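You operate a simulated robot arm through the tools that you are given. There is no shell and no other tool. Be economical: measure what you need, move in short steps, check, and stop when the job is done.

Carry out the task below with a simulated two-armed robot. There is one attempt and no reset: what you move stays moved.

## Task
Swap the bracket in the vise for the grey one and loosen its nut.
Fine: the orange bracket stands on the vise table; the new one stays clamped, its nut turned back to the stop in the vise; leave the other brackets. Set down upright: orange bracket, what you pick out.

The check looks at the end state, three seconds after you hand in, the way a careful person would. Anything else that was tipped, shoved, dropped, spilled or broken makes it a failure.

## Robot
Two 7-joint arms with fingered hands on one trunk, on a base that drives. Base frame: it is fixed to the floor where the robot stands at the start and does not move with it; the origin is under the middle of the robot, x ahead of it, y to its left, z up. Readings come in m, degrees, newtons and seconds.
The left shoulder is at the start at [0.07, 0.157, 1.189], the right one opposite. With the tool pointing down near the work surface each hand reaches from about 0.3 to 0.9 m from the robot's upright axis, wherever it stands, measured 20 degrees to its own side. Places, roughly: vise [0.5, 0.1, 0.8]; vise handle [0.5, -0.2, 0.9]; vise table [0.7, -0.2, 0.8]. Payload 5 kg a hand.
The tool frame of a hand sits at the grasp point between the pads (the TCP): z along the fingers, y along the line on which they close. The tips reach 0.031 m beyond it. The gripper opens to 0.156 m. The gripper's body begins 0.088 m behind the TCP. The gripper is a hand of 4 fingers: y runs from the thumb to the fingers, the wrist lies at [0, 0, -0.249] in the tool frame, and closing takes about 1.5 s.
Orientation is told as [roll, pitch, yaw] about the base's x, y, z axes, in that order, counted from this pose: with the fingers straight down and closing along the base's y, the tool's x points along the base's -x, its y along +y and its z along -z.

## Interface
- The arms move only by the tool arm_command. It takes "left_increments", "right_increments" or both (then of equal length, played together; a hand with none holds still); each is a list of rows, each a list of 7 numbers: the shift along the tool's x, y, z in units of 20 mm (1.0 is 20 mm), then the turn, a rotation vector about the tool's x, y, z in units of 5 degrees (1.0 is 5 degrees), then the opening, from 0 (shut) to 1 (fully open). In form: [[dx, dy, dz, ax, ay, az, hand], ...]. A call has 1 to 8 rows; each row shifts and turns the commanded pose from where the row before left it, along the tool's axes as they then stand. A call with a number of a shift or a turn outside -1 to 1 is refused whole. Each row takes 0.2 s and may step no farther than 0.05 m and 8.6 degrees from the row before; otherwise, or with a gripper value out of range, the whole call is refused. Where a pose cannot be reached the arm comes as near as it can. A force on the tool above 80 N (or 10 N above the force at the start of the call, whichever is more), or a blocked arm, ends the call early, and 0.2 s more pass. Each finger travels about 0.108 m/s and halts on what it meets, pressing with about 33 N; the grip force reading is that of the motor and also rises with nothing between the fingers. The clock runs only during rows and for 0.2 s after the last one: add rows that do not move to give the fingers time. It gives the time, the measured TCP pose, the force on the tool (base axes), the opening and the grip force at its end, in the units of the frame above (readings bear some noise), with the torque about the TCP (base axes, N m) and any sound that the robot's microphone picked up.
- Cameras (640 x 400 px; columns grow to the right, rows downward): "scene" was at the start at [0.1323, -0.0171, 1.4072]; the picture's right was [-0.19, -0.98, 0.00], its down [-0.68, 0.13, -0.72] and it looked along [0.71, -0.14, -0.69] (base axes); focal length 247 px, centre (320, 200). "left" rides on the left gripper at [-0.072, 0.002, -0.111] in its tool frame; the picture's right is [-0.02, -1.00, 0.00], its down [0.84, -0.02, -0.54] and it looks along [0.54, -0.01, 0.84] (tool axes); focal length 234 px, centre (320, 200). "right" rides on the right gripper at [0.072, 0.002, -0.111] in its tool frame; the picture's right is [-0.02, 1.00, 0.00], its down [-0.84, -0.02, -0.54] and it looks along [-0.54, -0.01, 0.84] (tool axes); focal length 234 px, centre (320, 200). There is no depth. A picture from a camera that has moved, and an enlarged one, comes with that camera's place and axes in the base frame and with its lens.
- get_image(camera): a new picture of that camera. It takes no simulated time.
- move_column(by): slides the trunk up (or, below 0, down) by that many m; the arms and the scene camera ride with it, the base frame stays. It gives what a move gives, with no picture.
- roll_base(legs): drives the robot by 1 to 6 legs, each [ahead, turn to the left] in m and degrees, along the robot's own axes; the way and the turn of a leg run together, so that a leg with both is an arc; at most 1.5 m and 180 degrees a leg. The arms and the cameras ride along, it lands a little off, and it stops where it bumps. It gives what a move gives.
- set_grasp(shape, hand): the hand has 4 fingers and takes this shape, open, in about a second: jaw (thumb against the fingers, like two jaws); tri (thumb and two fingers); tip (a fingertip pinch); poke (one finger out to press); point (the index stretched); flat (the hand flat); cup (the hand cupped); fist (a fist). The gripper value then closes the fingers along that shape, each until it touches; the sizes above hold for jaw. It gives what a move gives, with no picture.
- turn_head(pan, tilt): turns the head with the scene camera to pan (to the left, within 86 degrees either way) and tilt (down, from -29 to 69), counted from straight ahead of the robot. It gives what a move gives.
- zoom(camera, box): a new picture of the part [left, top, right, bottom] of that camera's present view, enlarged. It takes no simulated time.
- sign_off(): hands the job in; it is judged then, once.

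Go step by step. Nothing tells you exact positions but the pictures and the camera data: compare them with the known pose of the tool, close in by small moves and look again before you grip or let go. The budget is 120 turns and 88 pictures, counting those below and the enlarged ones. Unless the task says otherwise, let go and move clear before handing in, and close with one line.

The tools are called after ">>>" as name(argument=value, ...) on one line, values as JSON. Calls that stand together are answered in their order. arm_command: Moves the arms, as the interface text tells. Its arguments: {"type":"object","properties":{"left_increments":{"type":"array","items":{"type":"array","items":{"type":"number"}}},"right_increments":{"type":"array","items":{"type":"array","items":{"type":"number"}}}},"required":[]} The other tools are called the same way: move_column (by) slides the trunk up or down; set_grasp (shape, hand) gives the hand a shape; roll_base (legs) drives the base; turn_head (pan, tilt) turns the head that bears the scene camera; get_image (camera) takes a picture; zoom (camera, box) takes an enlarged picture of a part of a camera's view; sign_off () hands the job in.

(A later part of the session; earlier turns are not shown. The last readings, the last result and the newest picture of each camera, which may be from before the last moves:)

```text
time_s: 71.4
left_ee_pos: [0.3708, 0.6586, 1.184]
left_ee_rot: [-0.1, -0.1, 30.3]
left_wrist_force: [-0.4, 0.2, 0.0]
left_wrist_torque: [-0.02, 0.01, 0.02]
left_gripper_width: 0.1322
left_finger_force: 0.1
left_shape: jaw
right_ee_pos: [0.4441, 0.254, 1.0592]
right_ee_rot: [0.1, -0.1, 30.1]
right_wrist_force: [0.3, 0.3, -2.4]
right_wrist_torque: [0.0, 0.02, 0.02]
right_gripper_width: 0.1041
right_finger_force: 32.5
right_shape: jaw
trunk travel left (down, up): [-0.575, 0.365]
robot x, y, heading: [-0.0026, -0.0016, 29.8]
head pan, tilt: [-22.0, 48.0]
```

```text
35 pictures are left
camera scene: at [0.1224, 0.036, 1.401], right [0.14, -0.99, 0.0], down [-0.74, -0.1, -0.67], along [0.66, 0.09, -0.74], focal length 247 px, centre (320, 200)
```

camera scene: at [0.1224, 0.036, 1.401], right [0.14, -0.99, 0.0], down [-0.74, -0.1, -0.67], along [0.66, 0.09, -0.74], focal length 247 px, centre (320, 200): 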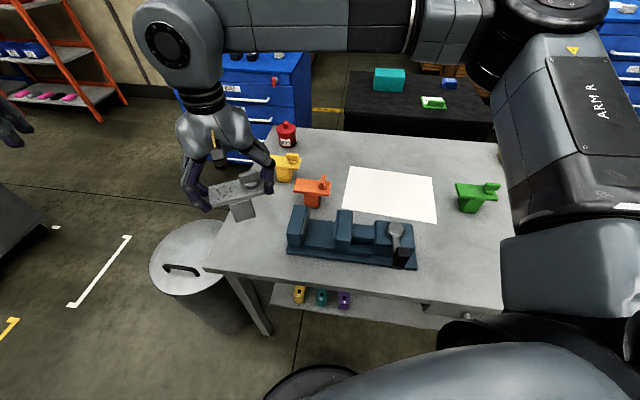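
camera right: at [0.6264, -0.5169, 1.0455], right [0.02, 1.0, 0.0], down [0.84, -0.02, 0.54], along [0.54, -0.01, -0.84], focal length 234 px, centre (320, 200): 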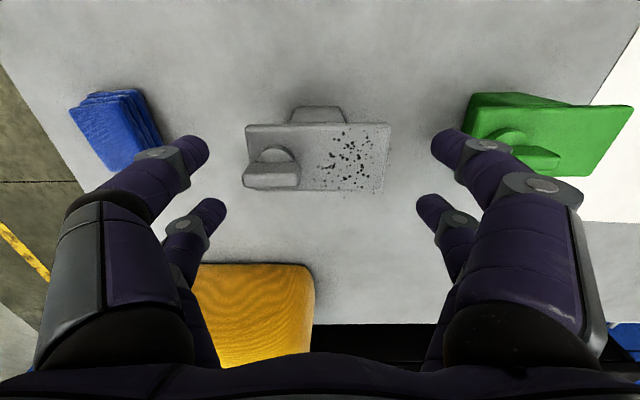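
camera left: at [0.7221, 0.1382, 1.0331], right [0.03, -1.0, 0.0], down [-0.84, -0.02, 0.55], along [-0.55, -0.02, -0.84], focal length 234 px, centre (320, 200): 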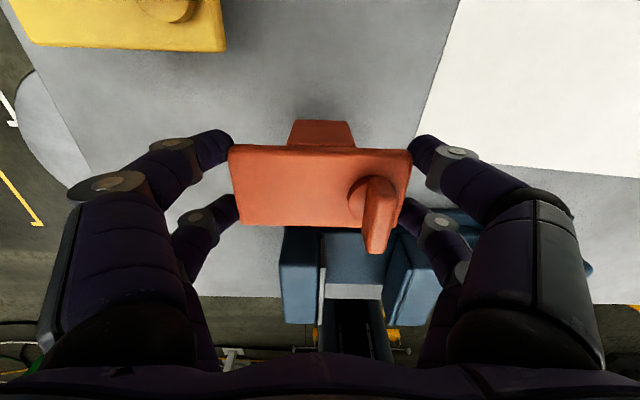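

>>> arm_command(right_increments=[[0.1, -1, 0, 0, 0, 0, 0.4], [0.1, -1, 0, 0, 0, 0, 0.4], [0.1, -1, 0, 0, 0, 0, 0.4], [0.1, -1, 0, 0, 0, 0, 0.4], [0.1, -1, 0, 0, 0, 0, 0.4], [0.1, -1, 0, 0, 0, 0, 0.4], [0.1, -1, 0, 0, 0, 0, 0.4], [0.1, -1, 0, 0, 0, 0, 0.4]])

>>> arm_command(right_increments=[[0, 0, 0, 0, 0, 1, 0.4], [0, 0, 0, 0, 0, 1, 0.4], [0, 0, 0, 0, 0, 1, 0.4], [0, 0, 0, 0, 0, 1, 0.4], [0, 0, 0, 0, 0, 1, 0.4], [0, 0, 0, 0, 0, 1, 0.4]])

>>> get_image(camera="right")

>>> zoom(camera="scene", box=[240, 150, 440, 290])

```text
time_s: 73.2
left_ee_pos: [0.3703, 0.6583, 1.1841]
left_ee_rot: [0.0, 0.0, 30.3]
left_wrist_force: [-0.6, -0.4, -0.3]
left_wrist_torque: [0.01, -0.01, 0.04]
left_gripper_width: 0.1324
left_finger_force: 0.0
left_shape: jaw
right_ee_pos: [0.5138, 0.1054, 1.0616]
right_ee_rot: [0.2, -0.3, 30.3]
right_wrist_force: [-0.9, 0.2, -3.4]
right_wrist_torque: [0.03, -0.02, -0.02]
right_gripper_width: 0.1037
right_finger_force: 33.2
right_shape: jaw
trunk travel left (down, up): [-0.575, 0.365]
robot x, y, heading: [0.0008, 0.0015, 29.8]
head pan, tilt: [-22.0, 48.0]
```

```text
time_s: 74.6
left_ee_pos: [0.3718, 0.6571, 1.1851]
left_ee_rot: [0.0, -0.1, 30.4]
left_wrist_force: [0.3, 0.4, 0.3]
left_wrist_torque: [0.0, 0.01, 0.0]
left_gripper_width: 0.1323
left_finger_force: 0.1
left_shape: jaw
right_ee_pos: [0.5129, 0.108, 1.058]
right_ee_rot: [0.1, -0.1, 0.1]
right_wrist_force: [-0.4, 0.1, -2.3]
right_wrist_torque: [-0.02, 0.03, -0.02]
right_gripper_width: 0.1038
right_finger_force: 33.1
right_shape: jaw
trunk travel left (down, up): [-0.575, 0.365]
robot x, y, heading: [-0.0005, 0.0019, 29.8]
head pan, tilt: [-22.0, 48.0]
```

```text
34 pictures are left
camera right: at [0.44, 0.1101, 1.1704], right [0.02, 1.0, 0.0], down [0.84, -0.02, 0.54], along [0.54, -0.01, -0.84], focal length 234 px, centre (320, 200)
```

right: 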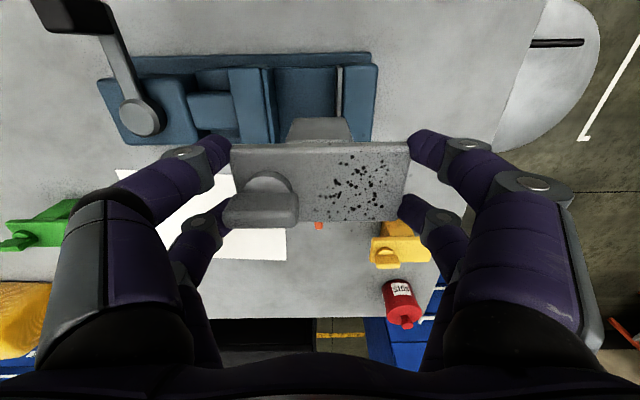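

```text
2.86 times, centred on (340, 220) of scene
camera zoom: at [0.1227, 0.0355, 1.4009], right [0.14, -0.99, 0.0], down [-0.74, -0.1, -0.67], along [0.66, 0.09, -0.74], focal length 707 px, centre (263, 143)
```

zoom: 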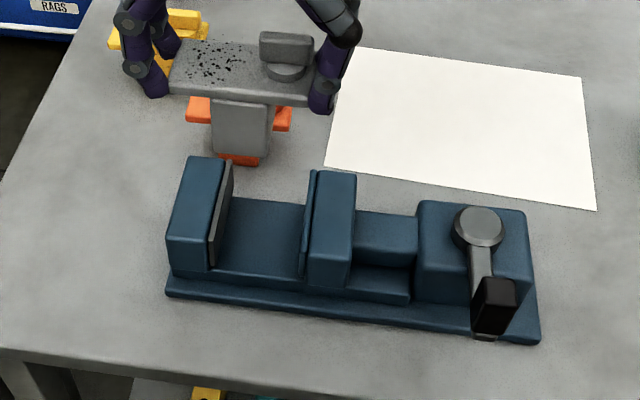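

The vise gap spans about y 0.056–0.131 and the stem is about 0.052 wide, so I'll target y≈0.098, x 0.510. I'll lower to just above the jaws and check.

>>> arm_command(right_increments=[[0.15, -0.5, 0.5, 0, 0, 0, 0.4], [0, 0, 1, 0, 0, 0, 0.4], [0, 0, 1, 0, 0, 0, 0.4], [0, 0, 1, 0, 0, 0, 0.4]])

>>> get_image(camera="right")

>>> zoom(camera="scene", box=[260, 170, 420, 280])

```text
time_s: 75.6
left_ee_pos: [0.3707, 0.6568, 1.1835]
left_ee_rot: [0.0, 0.0, 30.4]
left_wrist_force: [1.1, 0.0, -0.2]
left_wrist_torque: [0.02, -0.03, -0.03]
left_gripper_width: 0.1324
left_finger_force: 0.1
left_shape: jaw
right_ee_pos: [0.5108, 0.0976, 0.9881]
right_ee_rot: [0.2, 0.0, 0.2]
right_wrist_force: [-0.3, -0.9, -1.8]
right_wrist_torque: [-0.02, 0.03, -0.01]
right_gripper_width: 0.104
right_finger_force: 33.1
right_shape: jaw
trunk travel left (down, up): [-0.575, 0.365]
robot x, y, heading: [0.0001, 0.0024, 29.7]
head pan, tilt: [-22.0, 48.0]
```

```text
32 pictures are left
camera right: at [0.4382, 0.1002, 1.0996], right [0.02, 1.0, 0.0], down [0.84, -0.02, 0.54], along [0.54, -0.01, -0.84], focal length 234 px, centre (320, 200)
```

right: 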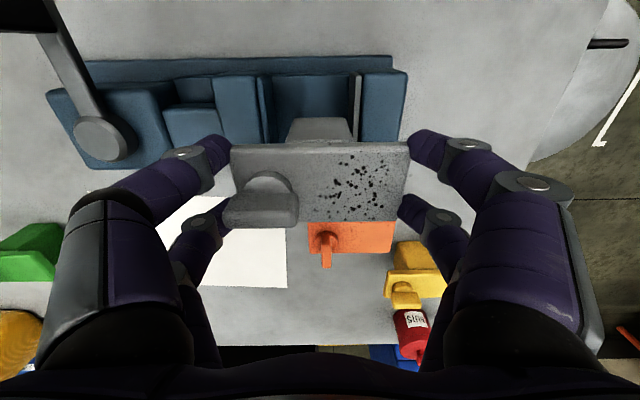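

```text
3.64 times, centred on (340, 225) of scene
camera zoom: at [0.1234, 0.0353, 1.4009], right [0.14, -0.99, 0.0], down [-0.74, -0.1, -0.67], along [0.66, 0.09, -0.74], focal length 900 px, centre (247, 109)
```

zoom: 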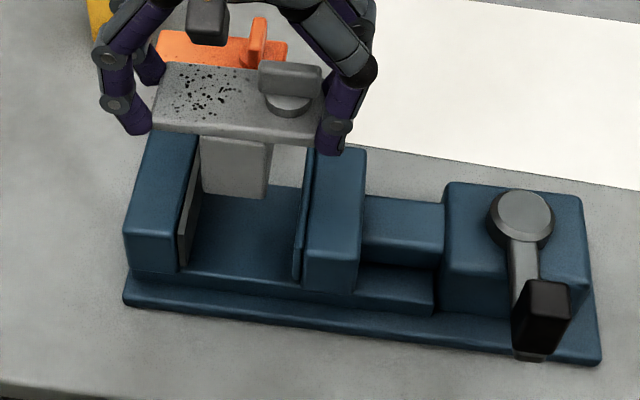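

The stem lines up with the gap. I'll lower in.

>>> arm_command(right_increments=[[0, 0, 0.6, 0, 0, 0, 0.4], [0, 0, 0.6, 0, 0, 0, 0.4], [0, 0, 0.6, 0, 0, 0, 0.4], [0, 0, 0.6, 0, 0, 0, 0.4], [0, 0, 0.3, 0, 0, 0, 0.4], [0, 0, 0.2, 0, 0, 0, 0.4], [0, 0, 0.2, 0, 0, 0, 0.4]])

>>> zoom(camera="scene", box=[260, 170, 420, 280])

```text
time_s: 77.2
left_ee_pos: [0.3719, 0.658, 1.184]
left_ee_rot: [0.0, 0.0, 30.3]
left_wrist_force: [-0.3, 0.1, -0.2]
left_wrist_torque: [0.01, -0.01, 0.01]
left_gripper_width: 0.1323
left_finger_force: 0.0
left_shape: jaw
right_ee_pos: [0.5079, 0.0974, 0.9271]
right_ee_rot: [0.2, -0.1, 0.3]
right_wrist_force: [0.5, -0.3, -3.2]
right_wrist_torque: [0.03, 0.0, 0.03]
right_gripper_width: 0.1039
right_finger_force: 33.2
right_shape: jaw
trunk travel left (down, up): [-0.575, 0.365]
robot x, y, heading: [0.0003, 0.0048, 30.0]
head pan, tilt: [-22.0, 48.0]
```

```text
3.64 times, centred on (340, 225) of scene
camera zoom: at [0.1231, 0.0354, 1.4009], right [0.14, -0.99, 0.0], down [-0.74, -0.1, -0.67], along [0.66, 0.09, -0.74], focal length 900 px, centre (247, 109)
```

zoom: 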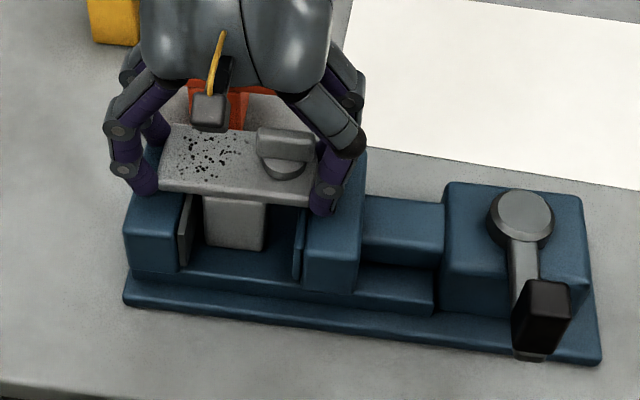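

No contact yet. I'll shift 5 mm toward the fixed jaw and lower to contact.

>>> arm_command(right_increments=[[-0.1, 0.25, 0, 0, 0, 0, 0.4], [0, 0, 0.1, 0, 0, 0, 0.4], [0, 0, 0.1, 0, 0, 0, 0.4], [0, 0, 0.1, 0, 0, 0, 0.4], [0, 0, 0.1, 0, 0, 0, 0.4]])

```text
time_s: 78.4
left_ee_pos: [0.3679, 0.6564, 1.1876]
left_ee_rot: [-0.2, -0.2, 30.3]
left_wrist_force: [1.0, 0.1, -0.2]
left_wrist_torque: [-0.03, 0.02, -0.01]
left_gripper_width: 0.1323
left_finger_force: 0.2
left_shape: jaw
right_ee_pos: [0.5103, 0.1055, 0.9247]
right_ee_rot: [0.4, -0.5, 0.0]
right_wrist_force: [5.4, -3.2, 54.1]
right_wrist_torque: [-1.14, 0.07, 0.06]
right_gripper_width: 0.1027
right_finger_force: 32.8
right_shape: jaw
trunk travel left (down, up): [-0.575, 0.365]
robot x, y, heading: [-0.0034, 0.0047, 30.0]
head pan, tilt: [-22.0, 48.0]
```

Seated. I'll ease off, open, lift straight up and look.

>>> arm_command(right_increments=[[0, 0, -0.15, 0, 0, 0, 0.4], [0, 0, 0, 0, 0, 0, 0.6], [0, 0, 0, 0, 0, 0, 0.75], [0, 0, 0, 0, 0, 0, 0.85], [0, 0, -0.5, 0, 0, 0, 0.85], [0, 0, -1, 0, 0, 0, 0.85], [0, 0, -1, 0, 0, 0, 0.85], [0, 0, -1, 0, 0, 0, 0.85]])

>>> arm_command(right_increments=[[0, -1, -1, 0, 0, 0, 0.8], [0, -1, -1, 0, 0, 0, 0.7], [0, -1, 0, 0, 0, 0, 0.6], [0, -1, 0, 0, 0, 0, 0.5], [0, -1, 0, 0, 0, 0, 0.45], [0, -1, 0, 0, 0, 0, 0.45], [0, -1, 0, 0, 0, 0, 0.45], [0, -1, 0, 0, 0, 0, 0.45]])

>>> zoom(camera="scene", box=[260, 150, 440, 280])

>>> get_image(camera="right")

```text
time_s: 80.2
left_ee_pos: [0.3694, 0.6578, 1.1837]
left_ee_rot: [0.0, 0.0, 30.4]
left_wrist_force: [0.6, 0.7, -0.2]
left_wrist_torque: [0.0, 0.01, -0.01]
left_gripper_width: 0.1324
left_finger_force: 0.1
left_shape: jaw
right_ee_pos: [0.509, 0.1041, 0.9914]
right_ee_rot: [0.1, 0.0, 0.2]
right_wrist_force: [-0.7, -0.4, -0.9]
right_wrist_torque: [-0.01, -0.01, -0.01]
right_gripper_width: 0.1322
right_finger_force: 0.2
right_shape: jaw
trunk travel left (down, up): [-0.575, 0.365]
robot x, y, heading: [-0.001, 0.0009, 29.9]
head pan, tilt: [-22.0, 48.0]
```

```text
time_s: 82.0
left_ee_pos: [0.3701, 0.6566, 1.1847]
left_ee_rot: [0.0, 0.0, 30.4]
left_wrist_force: [-0.7, 0.0, 0.1]
left_wrist_torque: [0.03, -0.01, 0.04]
left_gripper_width: 0.1323
left_finger_force: 0.1
left_shape: jaw
right_ee_pos: [0.5094, -0.0575, 1.0309]
right_ee_rot: [0.2, 0.0, 0.1]
right_wrist_force: [0.6, -0.2, -0.1]
right_wrist_torque: [0.05, 0.0, -0.02]
right_gripper_width: 0.0706
right_finger_force: 0.0
right_shape: jaw
trunk travel left (down, up): [-0.575, 0.365]
robot x, y, heading: [-0.0011, 0.0003, 29.9]
head pan, tilt: [-22.0, 48.0]
```

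```text
3.08 times, centred on (350, 215) of scene
camera zoom: at [0.1222, 0.0342, 1.401], right [0.14, -0.99, 0.0], down [-0.74, -0.1, -0.67], along [0.66, 0.09, -0.74], focal length 761 px, centre (228, 154)
```

zoom: 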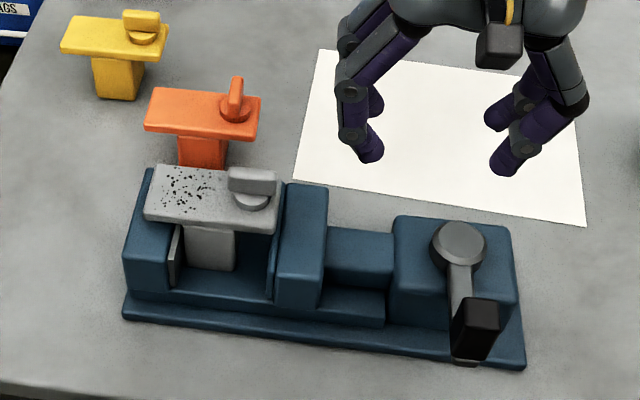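

```text
28 pictures are left
camera right: at [0.4374, -0.0553, 1.1423], right [0.02, 1.0, 0.0], down [0.84, -0.02, 0.54], along [0.54, -0.01, -0.84], focal length 234 px, centre (320, 200)
```

right: 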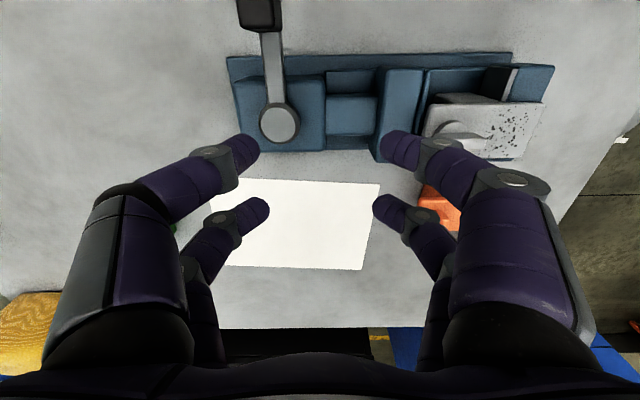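

The grey bracket sits upright in the vise. The knob is now at about (0.414, -0.099) with the lever at -177°, so I'll grip it at yaw +48° and swing counterclockwise to clamp.

>>> arm_command(right_increments=[[0.95, -0.42, 0, 0, 0, 0, 0.45], [0.95, -0.42, 0, 0, 0, 0, 0.45], [0.95, -0.42, 0, 0, 0, 0, 0.45], [0.95, -0.42, 0, 0, 0, 0, 0.45], [0.95, -0.42, 0, 0, 0, 0, 0.45], [0, 0, 0, 0, 0, -1, 0.45], [0, 0, 0, 0, 0, -1, 0.45], [0, 0, 0, 0, 0, -1, 0.45]])

>>> arm_command(right_increments=[[0, 0, 0, 0, 0, -1, 0.45], [0, 0, 0, 0, 0, -1, 0.45], [0, 0, 0, 0, 0, -1, 0.45], [0, 0, 0, 0, 0, -1, 0.45], [0, 0, 0, 0, 0, -1, 0.45], [0, 0, 0, 0, 0, -1, 0.45], [0, 0, 0, 0, 0, -0.6, 0.45]])

>>> get_image(camera="right")

```text
time_s: 83.8
left_ee_pos: [0.3713, 0.658, 1.1841]
left_ee_rot: [0.0, 0.0, 30.3]
left_wrist_force: [-0.6, -0.4, 0.1]
left_wrist_torque: [0.02, 0.02, 0.03]
left_gripper_width: 0.1326
left_finger_force: 0.0
left_shape: jaw
right_ee_pos: [0.4245, -0.098, 1.0334]
right_ee_rot: [0.1, 0.0, 15.2]
right_wrist_force: [0.6, 0.0, 0.1]
right_wrist_torque: [0.01, 0.03, -0.05]
right_gripper_width: 0.0706
right_finger_force: 0.1
right_shape: jaw
right hand out of reach, approached as far as the arm can: row 5
trunk travel left (down, up): [-0.575, 0.365]
robot x, y, heading: [-0.0012, 0.003, 30.1]
head pan, tilt: [-22.0, 48.0]
```

```text
time_s: 85.4
left_ee_pos: [0.3703, 0.6581, 1.1834]
left_ee_rot: [0.0, 0.0, 30.3]
left_wrist_force: [0.4, 0.3, 0.7]
left_wrist_torque: [0.03, 0.0, 0.01]
left_gripper_width: 0.1322
left_finger_force: 0.1
left_shape: jaw
right_ee_pos: [0.4241, -0.0986, 1.0347]
right_ee_rot: [0.1, 0.0, 48.4]
right_wrist_force: [-0.2, -0.6, 1.0]
right_wrist_torque: [0.02, 0.01, -0.03]
right_gripper_width: 0.0708
right_finger_force: 0.1
right_shape: jaw
trunk travel left (down, up): [-0.575, 0.365]
robot x, y, heading: [-0.0018, -0.0003, 30.1]
head pan, tilt: [-22.0, 48.0]
```

```text
27 pictures are left
camera right: at [0.3744, -0.1504, 1.1458], right [-0.73, 0.68, 0.0], down [0.57, 0.61, 0.55], along [0.37, 0.4, -0.84], focal length 234 px, centre (320, 200)
```

right: 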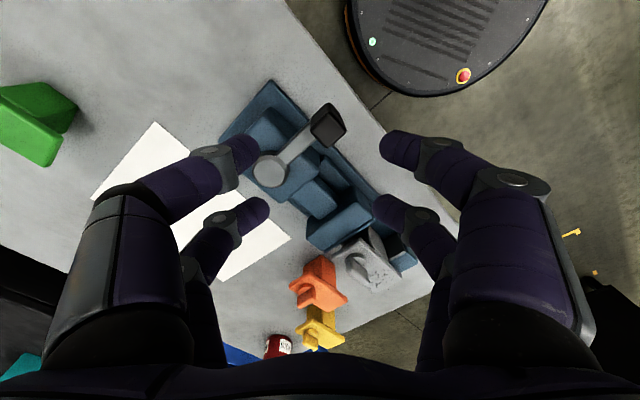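

>>> arm_command(right_increments=[[0.58, 0.42, 0, 0, 0, 0, 0.45], [0, 0, 1, 0, 0, 0, 0.45], [0, 0, 1, 0, 0, 0, 0.45], [0, 0, 1, 0, 0, 0, 0.45]])

>>> get_image(camera="right")

```text
time_s: 86.4
left_ee_pos: [0.3691, 0.6561, 1.1858]
left_ee_rot: [0.0, 0.0, 30.3]
left_wrist_force: [0.2, -0.3, -0.5]
left_wrist_torque: [0.05, 0.02, -0.01]
left_gripper_width: 0.1323
left_finger_force: 0.1
left_shape: jaw
right_ee_pos: [0.412, -0.1046, 1.0207]
right_ee_rot: [0.8, -0.5, 47.3]
right_wrist_force: [0.2, -0.6, 0.0]
right_wrist_torque: [0.05, 0.02, -0.02]
right_gripper_width: 0.0704
right_finger_force: 0.1
right_shape: jaw
right hand out of reach, approached as far as the arm can: row 2, 3, 4
trunk travel left (down, up): [-0.575, 0.365]
robot x, y, heading: [-0.0019, 0.0011, 29.9]
head pan, tilt: [-22.0, 48.0]
```

```text
26 pictures are left
camera right: at [0.3623, -0.1578, 1.1312], right [-0.72, 0.7, 0.01], down [0.59, 0.59, 0.55], along [0.38, 0.4, -0.83], focal length 234 px, centre (320, 200)
```

right: 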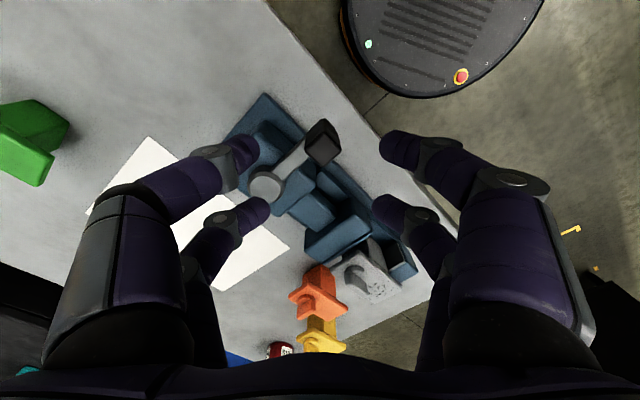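

Too close to the shoulder at this heading. I'll turn the base back to heading 0, where this spot was reachable.

>>> arm_command(right_increments=[[0, 0, -1, 0, 0, 0, 0.45], [0, 0, -1, 0, 0, 0, 0.45]])

>>> roll_base(legs=[[0, -30]])

>>> turn_head(pan=-2, tilt=50)

```text
time_s: 87.0
left_ee_pos: [0.3706, 0.6569, 1.1842]
left_ee_rot: [0.1, 0.1, 30.3]
left_wrist_force: [-0.6, -0.1, -0.6]
left_wrist_torque: [0.0, 0.0, -0.04]
left_gripper_width: 0.1326
left_finger_force: 0.0
left_shape: jaw
right_ee_pos: [0.4138, -0.1027, 1.0588]
right_ee_rot: [0.1, -0.1, 48.0]
right_wrist_force: [-1.2, 0.0, -0.3]
right_wrist_torque: [0.02, 0.0, 0.0]
right_gripper_width: 0.0703
right_finger_force: 0.0
right_shape: jaw
trunk travel left (down, up): [-0.575, 0.365]
robot x, y, heading: [0.0026, -0.0002, 29.9]
head pan, tilt: [-22.0, 48.0]
```

```text
time_s: 88.8
left_ee_pos: [0.6435, 0.3907, 1.1838]
left_ee_rot: [0.0, -0.1, 0.9]
left_wrist_force: [0.6, 0.4, -0.2]
left_wrist_torque: [0.01, 0.01, -0.01]
left_gripper_width: 0.1321
left_finger_force: 0.0
left_shape: jaw
right_ee_pos: [0.3092, -0.2924, 1.0589]
right_ee_rot: [0.1, -0.2, 18.7]
right_wrist_force: [-0.7, -0.1, 0.1]
right_wrist_torque: [0.0, -0.01, -0.01]
right_gripper_width: 0.0704
right_finger_force: 0.0
right_shape: jaw
trunk travel left (down, up): [-0.575, 0.365]
robot x, y, heading: [-0.0056, 0.0016, 0.6]
head pan, tilt: [-22.0, 48.0]
```

```text
time_s: 89.7
left_ee_pos: [0.6445, 0.3921, 1.1841]
left_ee_rot: [0.0, 0.0, 0.9]
left_wrist_force: [0.1, -0.3, 0.2]
left_wrist_torque: [-0.03, -0.01, 0.01]
left_gripper_width: 0.1322
left_finger_force: 0.1
left_shape: jaw
right_ee_pos: [0.308, -0.2925, 1.0584]
right_ee_rot: [0.1, -0.1, 18.8]
right_wrist_force: [-0.5, -0.1, -0.6]
right_wrist_torque: [0.03, 0.0, -0.01]
right_gripper_width: 0.0703
right_finger_force: 0.1
right_shape: jaw
trunk travel left (down, up): [-0.575, 0.365]
robot x, y, heading: [0.0026, 0.0012, 0.7]
head pan, tilt: [-2.0, 50.0]
```

>>> arm_command(right_increments=[[-0.99, 0.93, 0, 0, 0, 0, 0.45], [-0.99, 0.93, 0, 0, 0, 0, 0.45], [-0.99, 0.93, 0, 0, 0, 0, 0.45], [-0.99, 0.93, 0, 0, 0, 0, 0.45], [-0.99, 0.93, 0, 0, 0, 0, 0.45], [-0.99, 0.93, 0, 0, 0, 0, 0.45], [-0.99, 0.93, 0, 0, 0, 0, 0.45], [-0.99, 0.93, 0, 0, 0, 0, 0.45]])

>>> arm_command(right_increments=[[0, 0, 0.5, 0, 0, -1, 0.45], [0, 0, 0.5, 0, 0, -1, 0.45], [0, 0, 0.5, 0, 0, -1, 0.45], [0, 0, 0.5, 0, 0, -1, 0.45], [0, 0, 0.5, 0, 0, -1, 0.45], [0, 0, 0, 0, 0, -0.9, 0.45]])

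>>> get_image(camera="right")

```text
time_s: 91.5
left_ee_pos: [0.6451, 0.392, 1.1834]
left_ee_rot: [0.0, 0.0, 0.9]
left_wrist_force: [0.2, 0.4, 1.1]
left_wrist_torque: [-0.03, 0.01, 0.0]
left_gripper_width: 0.1324
left_finger_force: 0.1
left_shape: jaw
right_ee_pos: [0.4129, -0.1002, 1.0602]
right_ee_rot: [0.0, -0.1, 18.8]
right_wrist_force: [-0.7, 0.3, 0.1]
right_wrist_torque: [-0.01, -0.02, -0.01]
right_gripper_width: 0.0701
right_finger_force: 0.0
right_shape: jaw
trunk travel left (down, up): [-0.575, 0.365]
robot x, y, heading: [0.0005, 0.0011, 1.0]
head pan, tilt: [-2.0, 50.0]
```

```text
time_s: 92.9
left_ee_pos: [0.6452, 0.3902, 1.1829]
left_ee_rot: [0.0, 0.0, 0.9]
left_wrist_force: [0.1, 0.2, 0.8]
left_wrist_torque: [-0.04, 0.03, -0.02]
left_gripper_width: 0.1322
left_finger_force: 0.2
left_shape: jaw
right_ee_pos: [0.4102, -0.1003, 1.0077]
right_ee_rot: [-0.1, -0.2, 48.4]
right_wrist_force: [0.8, 0.8, -0.1]
right_wrist_torque: [0.03, 0.0, -0.01]
right_gripper_width: 0.0703
right_finger_force: 0.1
right_shape: jaw
trunk travel left (down, up): [-0.575, 0.365]
robot x, y, heading: [-0.0015, 0.0029, 0.6]
head pan, tilt: [-2.0, 50.0]
```

```text
25 pictures are left
camera right: at [0.3615, -0.1523, 1.1201], right [-0.73, 0.68, 0.0], down [0.57, 0.61, 0.55], along [0.37, 0.4, -0.84], focal length 234 px, centre (320, 200)
```

right: 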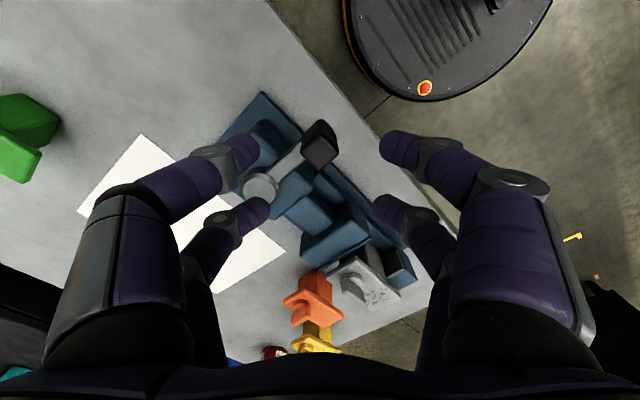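

>>> arm_command(right_increments=[[0.17, 0.05, 0.6, 0, 0, 0, 0.45], [0, 0, 1, 0, 0, 0, 0.45], [0, 0, 1, 0, 0, 0, 0.45], [0, 0, 1, 0, 0, 0, 0.4], [0, 0, 0, 0, 0, 0, 0.25], [0, 0, 0, 0, 0, 0, 0.1], [0, 0, 0, 0, 0, 0, 0.0], [0, 0, 0, 0, 0, 0, 0.0]])

>>> get_image(camera="right")

```text
time_s: 94.7
left_ee_pos: [0.6465, 0.3906, 1.1835]
left_ee_rot: [0.0, 0.1, 0.9]
left_wrist_force: [-0.5, 0.0, 0.0]
left_wrist_torque: [-0.05, 0.01, 0.03]
left_gripper_width: 0.1324
left_finger_force: 0.0
left_shape: jaw
right_ee_pos: [0.4088, -0.1007, 0.9385]
right_ee_rot: [0.1, -0.1, 48.2]
right_wrist_force: [4.9, 2.3, -5.1]
right_wrist_torque: [0.0, -0.04, 0.08]
right_gripper_width: 0.0
right_finger_force: 33.4
right_shape: jaw
trunk travel left (down, up): [-0.575, 0.365]
robot x, y, heading: [-0.0003, 0.0011, 0.4]
head pan, tilt: [-2.0, 50.0]
```

```text
24 pictures are left
camera right: at [0.3592, -0.1524, 1.0497], right [-0.73, 0.68, 0.0], down [0.57, 0.61, 0.55], along [0.37, 0.4, -0.84], focal length 234 px, centre (320, 200)
```

right: 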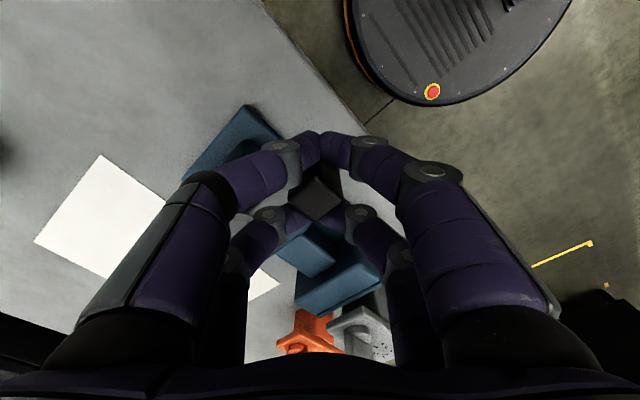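

Ring closed on the knob. I'll swing counterclockwise to clamp.

>>> arm_command(right_increments=[[0.265, -0.265, 0, 0, 0, -1, 0], [0.265, -0.265, 0, 0, 0, -1, 0], [0.265, -0.265, 0, 0, 0, -1, 0], [0.265, -0.265, 0, 0, 0, -1, 0], [0.265, -0.265, 0, 0, 0, -1, 0]])

>>> arm_command(right_increments=[[0.265, -0.265, 0, 0, 0, -1, 0], [0.265, -0.265, 0, 0, 0, -1, 0], [0.265, -0.265, 0, 0, 0, -1, 0], [0.265, -0.265, 0, 0, 0, -1, 0]])

>>> zoom(camera="scene", box=[200, 180, 400, 320])

```text
time_s: 95.9
left_ee_pos: [0.6454, 0.3905, 1.1837]
left_ee_rot: [-0.1, 0.1, 1.0]
left_wrist_force: [-0.1, -0.1, -0.4]
left_wrist_torque: [0.0, -0.02, 0.03]
left_gripper_width: 0.1324
left_finger_force: 0.0
left_shape: jaw
right_ee_pos: [0.4183, -0.1395, 0.9378]
right_ee_rot: [0.0, -0.2, 73.2]
right_wrist_force: [2.4, 0.4, 1.2]
right_wrist_torque: [0.01, -0.07, -0.1]
right_gripper_width: 0.0
right_finger_force: 32.8
right_shape: jaw
trunk travel left (down, up): [-0.575, 0.365]
robot x, y, heading: [-0.0001, 0.0009, 0.9]
head pan, tilt: [-2.0, 50.0]
```

```text
time_s: 96.9
left_ee_pos: [0.6446, 0.3902, 1.1842]
left_ee_rot: [0.0, 0.0, 0.8]
left_wrist_force: [0.3, 0.5, 0.2]
left_wrist_torque: [0.02, 0.0, -0.04]
left_gripper_width: 0.1324
left_finger_force: 0.1
left_shape: jaw
right_ee_pos: [0.4342, -0.1628, 0.9383]
right_ee_rot: [0.0, -0.2, 93.5]
right_wrist_force: [-2.8, -2.9, -2.4]
right_wrist_torque: [-0.13, 0.03, -0.18]
right_gripper_width: 0.0001
right_finger_force: 32.9
right_shape: jaw
trunk travel left (down, up): [-0.575, 0.365]
robot x, y, heading: [-0.0014, 0.0, 0.6]
head pan, tilt: [-2.0, 50.0]
```

```text
2.86 times, centred on (300, 250) of scene
camera zoom: at [0.1282, -0.0029, 1.3981], right [-0.02, -1.0, 0.0], down [-0.77, 0.02, -0.64], along [0.64, -0.02, -0.77], focal length 707 px, centre (377, 57)
```

zoom: 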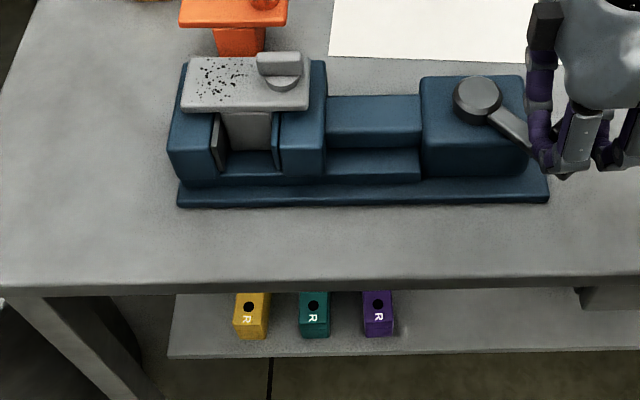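

The jaw is closing in on the stem. I'll continue until the clamping force shows.

>>> arm_command(right_increments=[[0.265, -0.265, 0, 0, 0, -1, 0], [0.265, -0.265, 0, 0, 0, -1, 0], [0.265, -0.265, 0, 0, 0, -1, 0], [0.265, -0.265, 0, 0, 0, -1, 0]])

>>> arm_command(right_increments=[[0.265, -0.265, 0, 0, 0, -1, 0], [0.265, -0.265, 0, 0, 0, -1, 0], [0.265, -0.265, 0, 0, 0, -1, 0]])

>>> zoom(camera="scene", box=[200, 180, 400, 320])

```text
time_s: 97.9
left_ee_pos: [0.6434, 0.3888, 1.1867]
left_ee_rot: [0.2, 0.0, 0.9]
left_wrist_force: [0.6, 0.5, 0.7]
left_wrist_torque: [0.03, 0.06, 0.03]
left_gripper_width: 0.1325
left_finger_force: 0.0
left_shape: jaw
right_ee_pos: [0.4592, -0.182, 0.9381]
right_ee_rot: [-0.1, -0.1, 113.4]
right_wrist_force: [-10.5, -18.9, -1.5]
right_wrist_torque: [-0.58, 0.07, -0.03]
right_gripper_width: 0.0001
right_finger_force: 32.3
right_shape: jaw
trunk travel left (down, up): [-0.575, 0.365]
robot x, y, heading: [-0.0002, 0.0008, 0.2]
head pan, tilt: [-2.0, 50.0]
```

```text
time_s: 98.7
left_ee_pos: [0.6447, 0.3873, 1.185]
left_ee_rot: [0.3, 0.0, 0.8]
left_wrist_force: [0.3, 1.0, -0.4]
left_wrist_torque: [0.02, 0.02, 0.01]
left_gripper_width: 0.1323
left_finger_force: 0.1
left_shape: jaw
right_ee_pos: [0.4822, -0.1881, 0.9391]
right_ee_rot: [-0.3, -0.1, 128.2]
right_wrist_force: [-6.5, -25.8, -0.5]
right_wrist_torque: [-0.81, 0.03, 0.06]
right_gripper_width: 0.0001
right_finger_force: 32.7
right_shape: jaw
trunk travel left (down, up): [-0.575, 0.365]
robot x, y, heading: [-0.0002, -0.0022, 0.7]
head pan, tilt: [-2.0, 50.0]
```

```text
2.86 times, centred on (300, 250) of scene
camera zoom: at [0.1276, -0.0064, 1.3984], right [-0.02, -1.0, 0.0], down [-0.77, 0.02, -0.64], along [0.64, -0.01, -0.77], focal length 707 px, centre (377, 57)
```

zoom: 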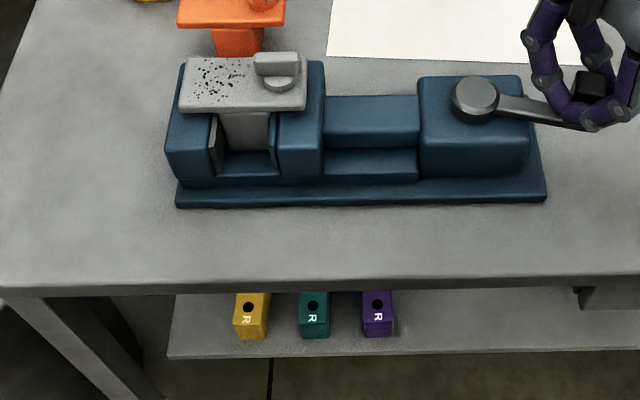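

The lever is nearly back at its original angle. I'll push a little more along +x to confirm the stop.

>>> arm_command(right_increments=[[0.3, -0.17, 0, 0, 0, 0, 0], [0.2, -0.2, 0, 0, 0, 0, 0], [0.16, -0.2, 0, 0, 0, 0, 0]])

>>> zoom(camera="scene", box=[230, 180, 350, 260])

```text
time_s: 99.5
left_ee_pos: [0.639, 0.3888, 1.1878]
left_ee_rot: [0.0, -0.2, 0.8]
left_wrist_force: [-0.6, 0.0, 0.2]
left_wrist_torque: [0.02, 0.0, 0.0]
left_gripper_width: 0.1325
left_finger_force: 0.0
left_shape: jaw
right_ee_pos: [0.492, -0.1888, 0.9374]
right_ee_rot: [0.2, -0.2, 128.5]
right_wrist_force: [-37.7, -11.4, 1.9]
right_wrist_torque: [-0.51, 0.74, 0.19]
right_gripper_width: 0.0
right_finger_force: 33.6
right_shape: jaw
trunk travel left (down, up): [-0.575, 0.365]
robot x, y, heading: [-0.0042, -0.0004, 0.5]
head pan, tilt: [-2.0, 50.0]
```

```text
5.00 times, centred on (290, 220) of scene
camera zoom: at [0.1222, -0.0042, 1.3988], right [-0.02, -1.0, 0.0], down [-0.76, 0.02, -0.65], along [0.65, -0.01, -0.76], focal length 1237 px, centre (470, 100)
```

zoom: 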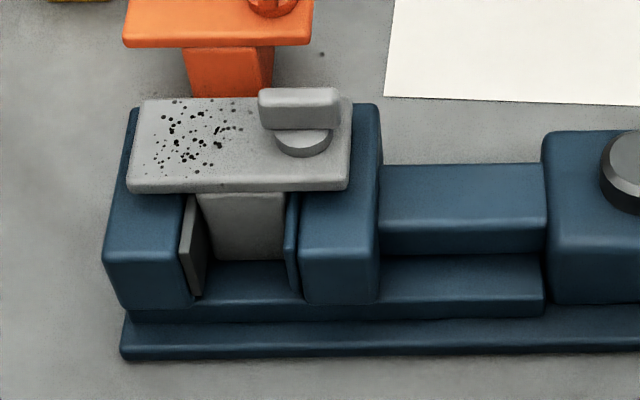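

It resists with 38 N. I'll give one more small push to be sure it's tight, then release the lever and lift.

>>> arm_command(right_increments=[[0.2, -0.25, 0, 0, 0, 0, 0], [0.1, -0.12, 0, 0, 0, 0, 0], [0, 0, 0, 0, 0, 0, 0]])

>>> arm_command(right_increments=[[-0.3, 0.37, 0, 0, 0, 0, 0], [-0.1, 0.1, 0, 0, 0, 0, 0.2], [0, 0, 0, 0, 0, 0, 0.4], [0, 0, 0, 0, 0, 0, 0.5], [0, 0, -1, 0, 0, 0, 0.5], [0, 0, -1, 0, 0, 0, 0.5], [0, 0, -1, 0, 0, 0, 0.5], [0, 0, -1, 0, 0, 1, 0.5]])

>>> get_image(camera="scene")

```text
time_s: 100.3
left_ee_pos: [0.6373, 0.3917, 1.1885]
left_ee_rot: [0.0, -0.4, 0.9]
left_wrist_force: [-0.1, 0.3, 0.3]
left_wrist_torque: [0.02, -0.07, 0.0]
left_gripper_width: 0.1321
left_finger_force: 0.2
left_shape: jaw
right_ee_pos: [0.4958, -0.1864, 0.9398]
right_ee_rot: [0.4, -0.4, 128.7]
right_wrist_force: [-69.5, 4.7, -9.8]
right_wrist_torque: [-0.05, 1.37, -0.21]
right_gripper_width: 0.0
right_finger_force: 32.8
right_shape: jaw
trunk travel left (down, up): [-0.575, 0.365]
robot x, y, heading: [0.0005, 0.0022, 0.5]
head pan, tilt: [-2.0, 50.0]
```

```text
time_s: 102.1
left_ee_pos: [0.6447, 0.3915, 1.184]
left_ee_rot: [0.1, -0.1, 0.9]
left_wrist_force: [0.2, 0.2, 0.3]
left_wrist_torque: [-0.01, 0.02, -0.01]
left_gripper_width: 0.1324
left_finger_force: 0.0
left_shape: jaw
right_ee_pos: [0.4949, -0.1885, 1.019]
right_ee_rot: [-0.1, -0.1, 123.2]
right_wrist_force: [-0.1, -1.2, -0.6]
right_wrist_torque: [-0.01, -0.02, 0.01]
right_gripper_width: 0.0775
right_finger_force: 0.0
right_shape: jaw
trunk travel left (down, up): [-0.575, 0.365]
robot x, y, heading: [-0.003, 0.0023, 0.3]
head pan, tilt: [-2.0, 50.0]
```

```text
20 pictures are left
camera scene: at [0.1283, -0.0021, 1.3982], right [-0.02, -1.0, 0.0], down [-0.77, 0.02, -0.64], along [0.64, -0.02, -0.77], focal length 247 px, centre (320, 200)
```

scene: 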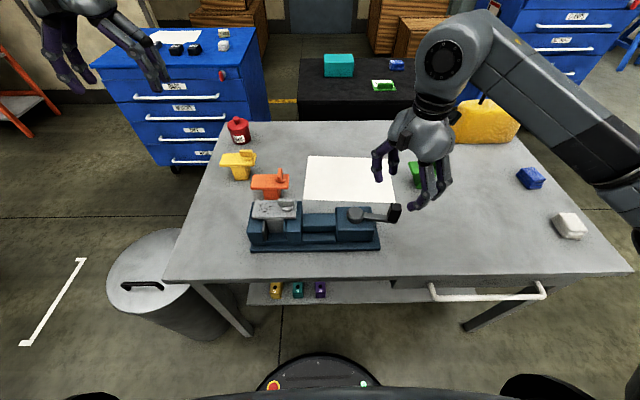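

The vise is clamped (69 N at the stop). I'll take the right hand aside and bring the left hand over the nut, turning it toward -90° yaw so its fingers close across the wing.

>>> arm_command(left_increments=[[0.8, -1, 0.5, 0, 0, 0, 0.8], [0.8, -1, 0.5, 0, 0, 0, 0.7], [0.8, -1, 0.5, 0, 0, 0, 0.6], [0.8, -1, 0.5, 0, 0, 0, 0.5], [0.8, -1, 0.5, 0, 0, 0, 0.45], [0.8, -1, 0.5, 0, 0, 0, 0.4], [0.8, -1, 0.5, 0, 0, 0, 0.4], [0.8, -1, 0, 0, 0, 0, 0.4]], right_increments=[[0.8, 0.5, 0, 0, 0, 1, 0.5], [0.8, 0.5, 0, 0, 0, 1, 0.5], [0.8, 0.5, 0, 0, 0, 1, 0.5], [0.8, 0.5, 0, 0, 0, 1, 0.5], [0.8, 0.5, 0, 0, 0, 1, 0.5], [0.8, 0.5, 0, 0, 0, 1, 0.5], [0.8, 0.5, 0, 0, 0, 1, 0.5], [0.8, 0.5, 0, 0, 0, 1, 0.5]])

>>> arm_command(left_increments=[[0, 0, 0, 0, 0, 1, 0.4], [0, 0, 0, 0, 0, 1, 0.4], [0, 0, 0, 0, 0, 1, 0.4], [0, 0, 0, 0, 0, 1, 0.4], [0, 0, 0, 0, 0, 1, 0.4], [0, 0, 0, 0, 0, 1, 0.4], [0, 0, 0, 0, 0, 1, 0.4], [0, 0, 0, 0, 0, 1, 0.4]])

>>> arm_command(left_increments=[[0, 0, 0, 0, 0, 1, 0.4], [0, 0, 0, 0, 0, 1, 0.4], [0, 0, 0, 0, 0, 1, 0.4], [0, 0, 0, 0, 0, 1, 0.4], [0, 0, 0, 0, 0, 1, 0.4], [0, 0, 0, 0, 0, 1, 0.4], [0, 0, 0, 0, 0, 1, 0.4], [0, 0, 0, 0, 0, 1, 0.4]])

>>> arm_command(left_increments=[[0, 0, 0, 0, 0, 1, 0.4], [0, 0, 0, 0, 0, 1, 0.4], [0, 0, 0, 0, 0, 0, 0.4]])

>>> get_image(camera="left")

```text
time_s: 103.9
left_ee_pos: [0.5196, 0.2265, 1.1145]
left_ee_rot: [0.0, -0.1, 0.9]
left_wrist_force: [-1.1, 0.6, -0.5]
left_wrist_torque: [0.02, -0.05, 0.0]
left_gripper_width: 0.0627
left_finger_force: 0.0
left_shape: jaw
right_ee_pos: [0.452, -0.3338, 1.019]
right_ee_rot: [0.0, -0.2, 83.2]
right_wrist_force: [0.1, 0.2, -0.7]
right_wrist_torque: [0.06, 0.0, 0.0]
right_gripper_width: 0.0775
right_finger_force: 0.0
right_shape: jaw
trunk travel left (down, up): [-0.575, 0.365]
robot x, y, heading: [0.0025, 0.006, 0.3]
head pan, tilt: [-2.0, 50.0]
```

```text
time_s: 105.7
left_ee_pos: [0.5195, 0.2293, 1.1145]
left_ee_rot: [0.1, 0.1, -39.2]
left_wrist_force: [0.8, 0.1, 0.0]
left_wrist_torque: [-0.01, 0.07, 0.0]
left_gripper_width: 0.0628
left_finger_force: 0.1
left_shape: jaw
right_ee_pos: [0.4527, -0.3326, 1.0183]
right_ee_rot: [-0.1, -0.2, 83.3]
right_wrist_force: [-0.4, 0.0, -0.6]
right_wrist_torque: [-0.01, -0.02, 0.01]
right_gripper_width: 0.0771
right_finger_force: 0.0
right_shape: jaw
trunk travel left (down, up): [-0.575, 0.365]
robot x, y, heading: [-0.0002, 0.001, 0.8]
head pan, tilt: [-2.0, 50.0]
```

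```text
time_s: 107.5
left_ee_pos: [0.5187, 0.2288, 1.1161]
left_ee_rot: [-0.1, 0.0, -79.3]
left_wrist_force: [-0.4, 0.2, 0.4]
left_wrist_torque: [-0.01, 0.01, -0.02]
left_gripper_width: 0.0629
left_finger_force: 0.1
left_shape: jaw
right_ee_pos: [0.4525, -0.3329, 1.0186]
right_ee_rot: [-0.2, -0.2, 83.2]
right_wrist_force: [-0.4, -0.6, -0.2]
right_wrist_torque: [0.06, 0.03, 0.02]
right_gripper_width: 0.0775
right_finger_force: 0.1
right_shape: jaw
trunk travel left (down, up): [-0.575, 0.365]
robot x, y, heading: [-0.0003, 0.0017, 0.7]
head pan, tilt: [-2.0, 50.0]
```

```text
time_s: 108.3
left_ee_pos: [0.5205, 0.2289, 1.114]
left_ee_rot: [0.0, 0.0, -89.2]
left_wrist_force: [-0.1, 0.8, -0.1]
left_wrist_torque: [0.02, 0.01, 0.0]
left_gripper_width: 0.0629
left_finger_force: 0.0
left_shape: jaw
right_ee_pos: [0.4527, -0.3332, 1.0196]
right_ee_rot: [-0.2, -0.2, 83.4]
right_wrist_force: [-0.2, 0.2, -0.1]
right_wrist_torque: [0.04, 0.01, 0.0]
right_gripper_width: 0.0771
right_finger_force: 0.0
right_shape: jaw
trunk travel left (down, up): [-0.575, 0.365]
robot x, y, heading: [-0.005, 0.0016, 0.7]
head pan, tilt: [-2.0, 50.0]
```

```text
19 pictures are left
camera left: at [0.5216, 0.158, 1.2258], right [-1.0, -0.04, 0.0], down [-0.03, 0.84, 0.54], along [-0.02, 0.54, -0.84], focal length 234 px, centre (320, 200)
```

left: 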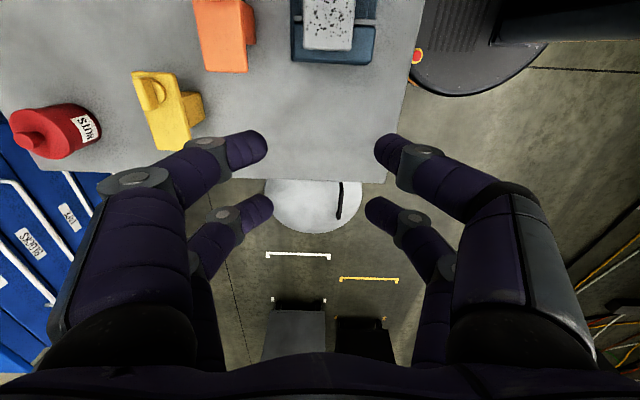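

>>> arm_command(left_increments=[[-0.97, -0.05, 0.3, 0, 0, 0, 0.4], [-0.97, -0.05, 0.3, 0, 0, 0, 0.4], [-0.97, -0.05, 0.3, 0, 0, 0, 0.4], [-0.97, -0.05, 0.3, 0, 0, 0, 0.4], [-0.97, -0.05, 0.3, 0, 0, 0, 0.4], [-0.97, -0.05, 0.3, 0, 0, 0, 0.4], [-0.97, -0.05, 0.3, 0, 0, 0, 0.4], [-0.97, -0.05, 0.3, 0, 0, 0, 0.4]])

>>> get_image(camera="left")

>>> zoom(camera="scene", box=[230, 180, 350, 260])

```text
time_s: 110.1
left_ee_pos: [0.5151, 0.0724, 1.068]
left_ee_rot: [-0.1, 0.0, -89.1]
left_wrist_force: [0.1, 0.5, -1.1]
left_wrist_torque: [0.01, 0.02, 0.02]
left_gripper_width: 0.0632
left_finger_force: 0.1
left_shape: jaw
right_ee_pos: [0.4526, -0.3334, 1.0183]
right_ee_rot: [0.0, -0.1, 83.4]
right_wrist_force: [0.7, 0.0, 1.1]
right_wrist_torque: [-0.02, 0.0, 0.0]
right_gripper_width: 0.0774
right_finger_force: 0.0
right_shape: jaw
trunk travel left (down, up): [-0.575, 0.365]
robot x, y, heading: [0.002, 0.001, 0.5]
head pan, tilt: [-2.0, 50.0]
```

```text
18 pictures are left
camera left: at [0.5173, 0.0011, 1.1779], right [-1.0, -0.04, 0.0], down [-0.03, 0.84, 0.55], along [-0.02, 0.55, -0.84], focal length 234 px, centre (320, 200)
```

left: 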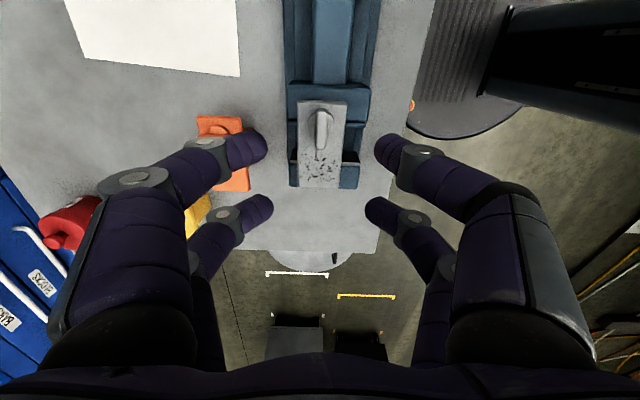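

```text
5.00 times, centred on (290, 220) of scene
camera zoom: at [0.1286, -0.0037, 1.3982], right [-0.02, -1.0, 0.0], down [-0.77, 0.02, -0.64], along [0.64, -0.01, -0.77], focal length 1237 px, centre (470, 100)
```

zoom: 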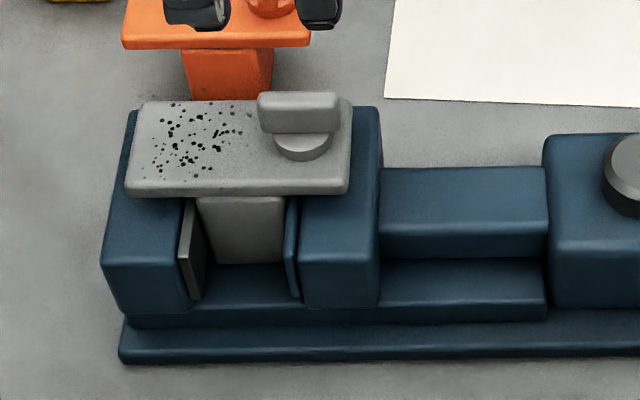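

The wing is centred at about (0.5125, 0.071), directly below the hand and between the fingers. I'll lower so the tips stop just above the plate.

>>> arm_command(left_increments=[[0, -0.13, 1, 0, 0, 0, 0.4], [0, 0, 1, 0, 0, 0, 0.4], [0, 0, 1, 0, 0, 0, 0.4], [0, 0, 1, 0, 0, 0, 0.4], [0, 0, 1, 0, 0, 0, 0.4], [0, 0, 0.8, 0, 0, 0, 0.4], [0, 0, 0.2, 0, 0, 0, 0.4]])

>>> get_image(camera="left")

>>> zoom(camera="scene", box=[230, 160, 350, 260])

```text
time_s: 111.7
left_ee_pos: [0.5112, 0.0745, 0.9471]
left_ee_rot: [0.0, 0.0, -89.2]
left_wrist_force: [0.9, -0.2, -0.7]
left_wrist_torque: [-0.02, -0.01, -0.02]
left_gripper_width: 0.0626
left_finger_force: 0.2
left_shape: jaw
right_ee_pos: [0.4529, -0.3333, 1.0176]
right_ee_rot: [-0.1, -0.2, 83.2]
right_wrist_force: [1.0, 0.4, -0.6]
right_wrist_torque: [-0.04, 0.02, 0.0]
right_gripper_width: 0.0774
right_finger_force: 0.2
right_shape: jaw
trunk travel left (down, up): [-0.575, 0.365]
robot x, y, heading: [-0.0001, 0.0024, 0.6]
head pan, tilt: [-2.0, 50.0]
```

```text
16 pictures are left
camera left: at [0.5123, 0.0025, 1.0579], right [-1.0, -0.04, 0.0], down [-0.03, 0.84, 0.54], along [-0.02, 0.54, -0.84], focal length 234 px, centre (320, 200)
```

left: 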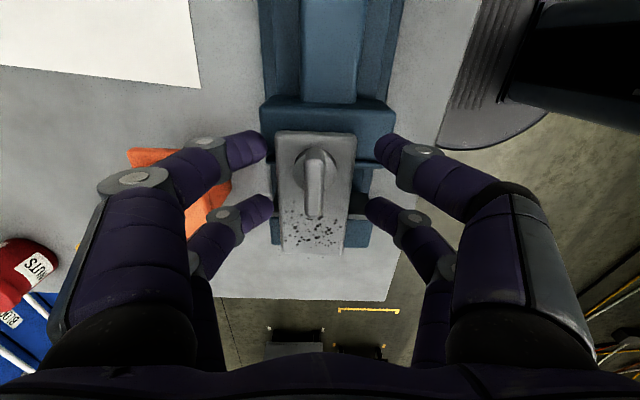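

```text
4.00 times, centred on (290, 210) of scene
camera zoom: at [0.1281, -0.0027, 1.3983], right [-0.02, -1.0, 0.0], down [-0.77, 0.02, -0.64], along [0.64, -0.02, -0.77], focal length 990 px, centre (440, 160)
```

zoom: 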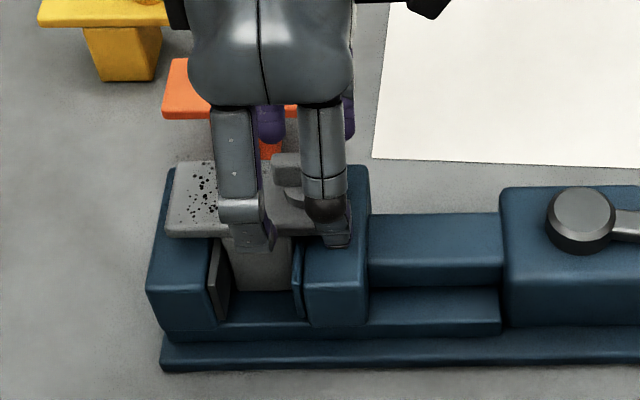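

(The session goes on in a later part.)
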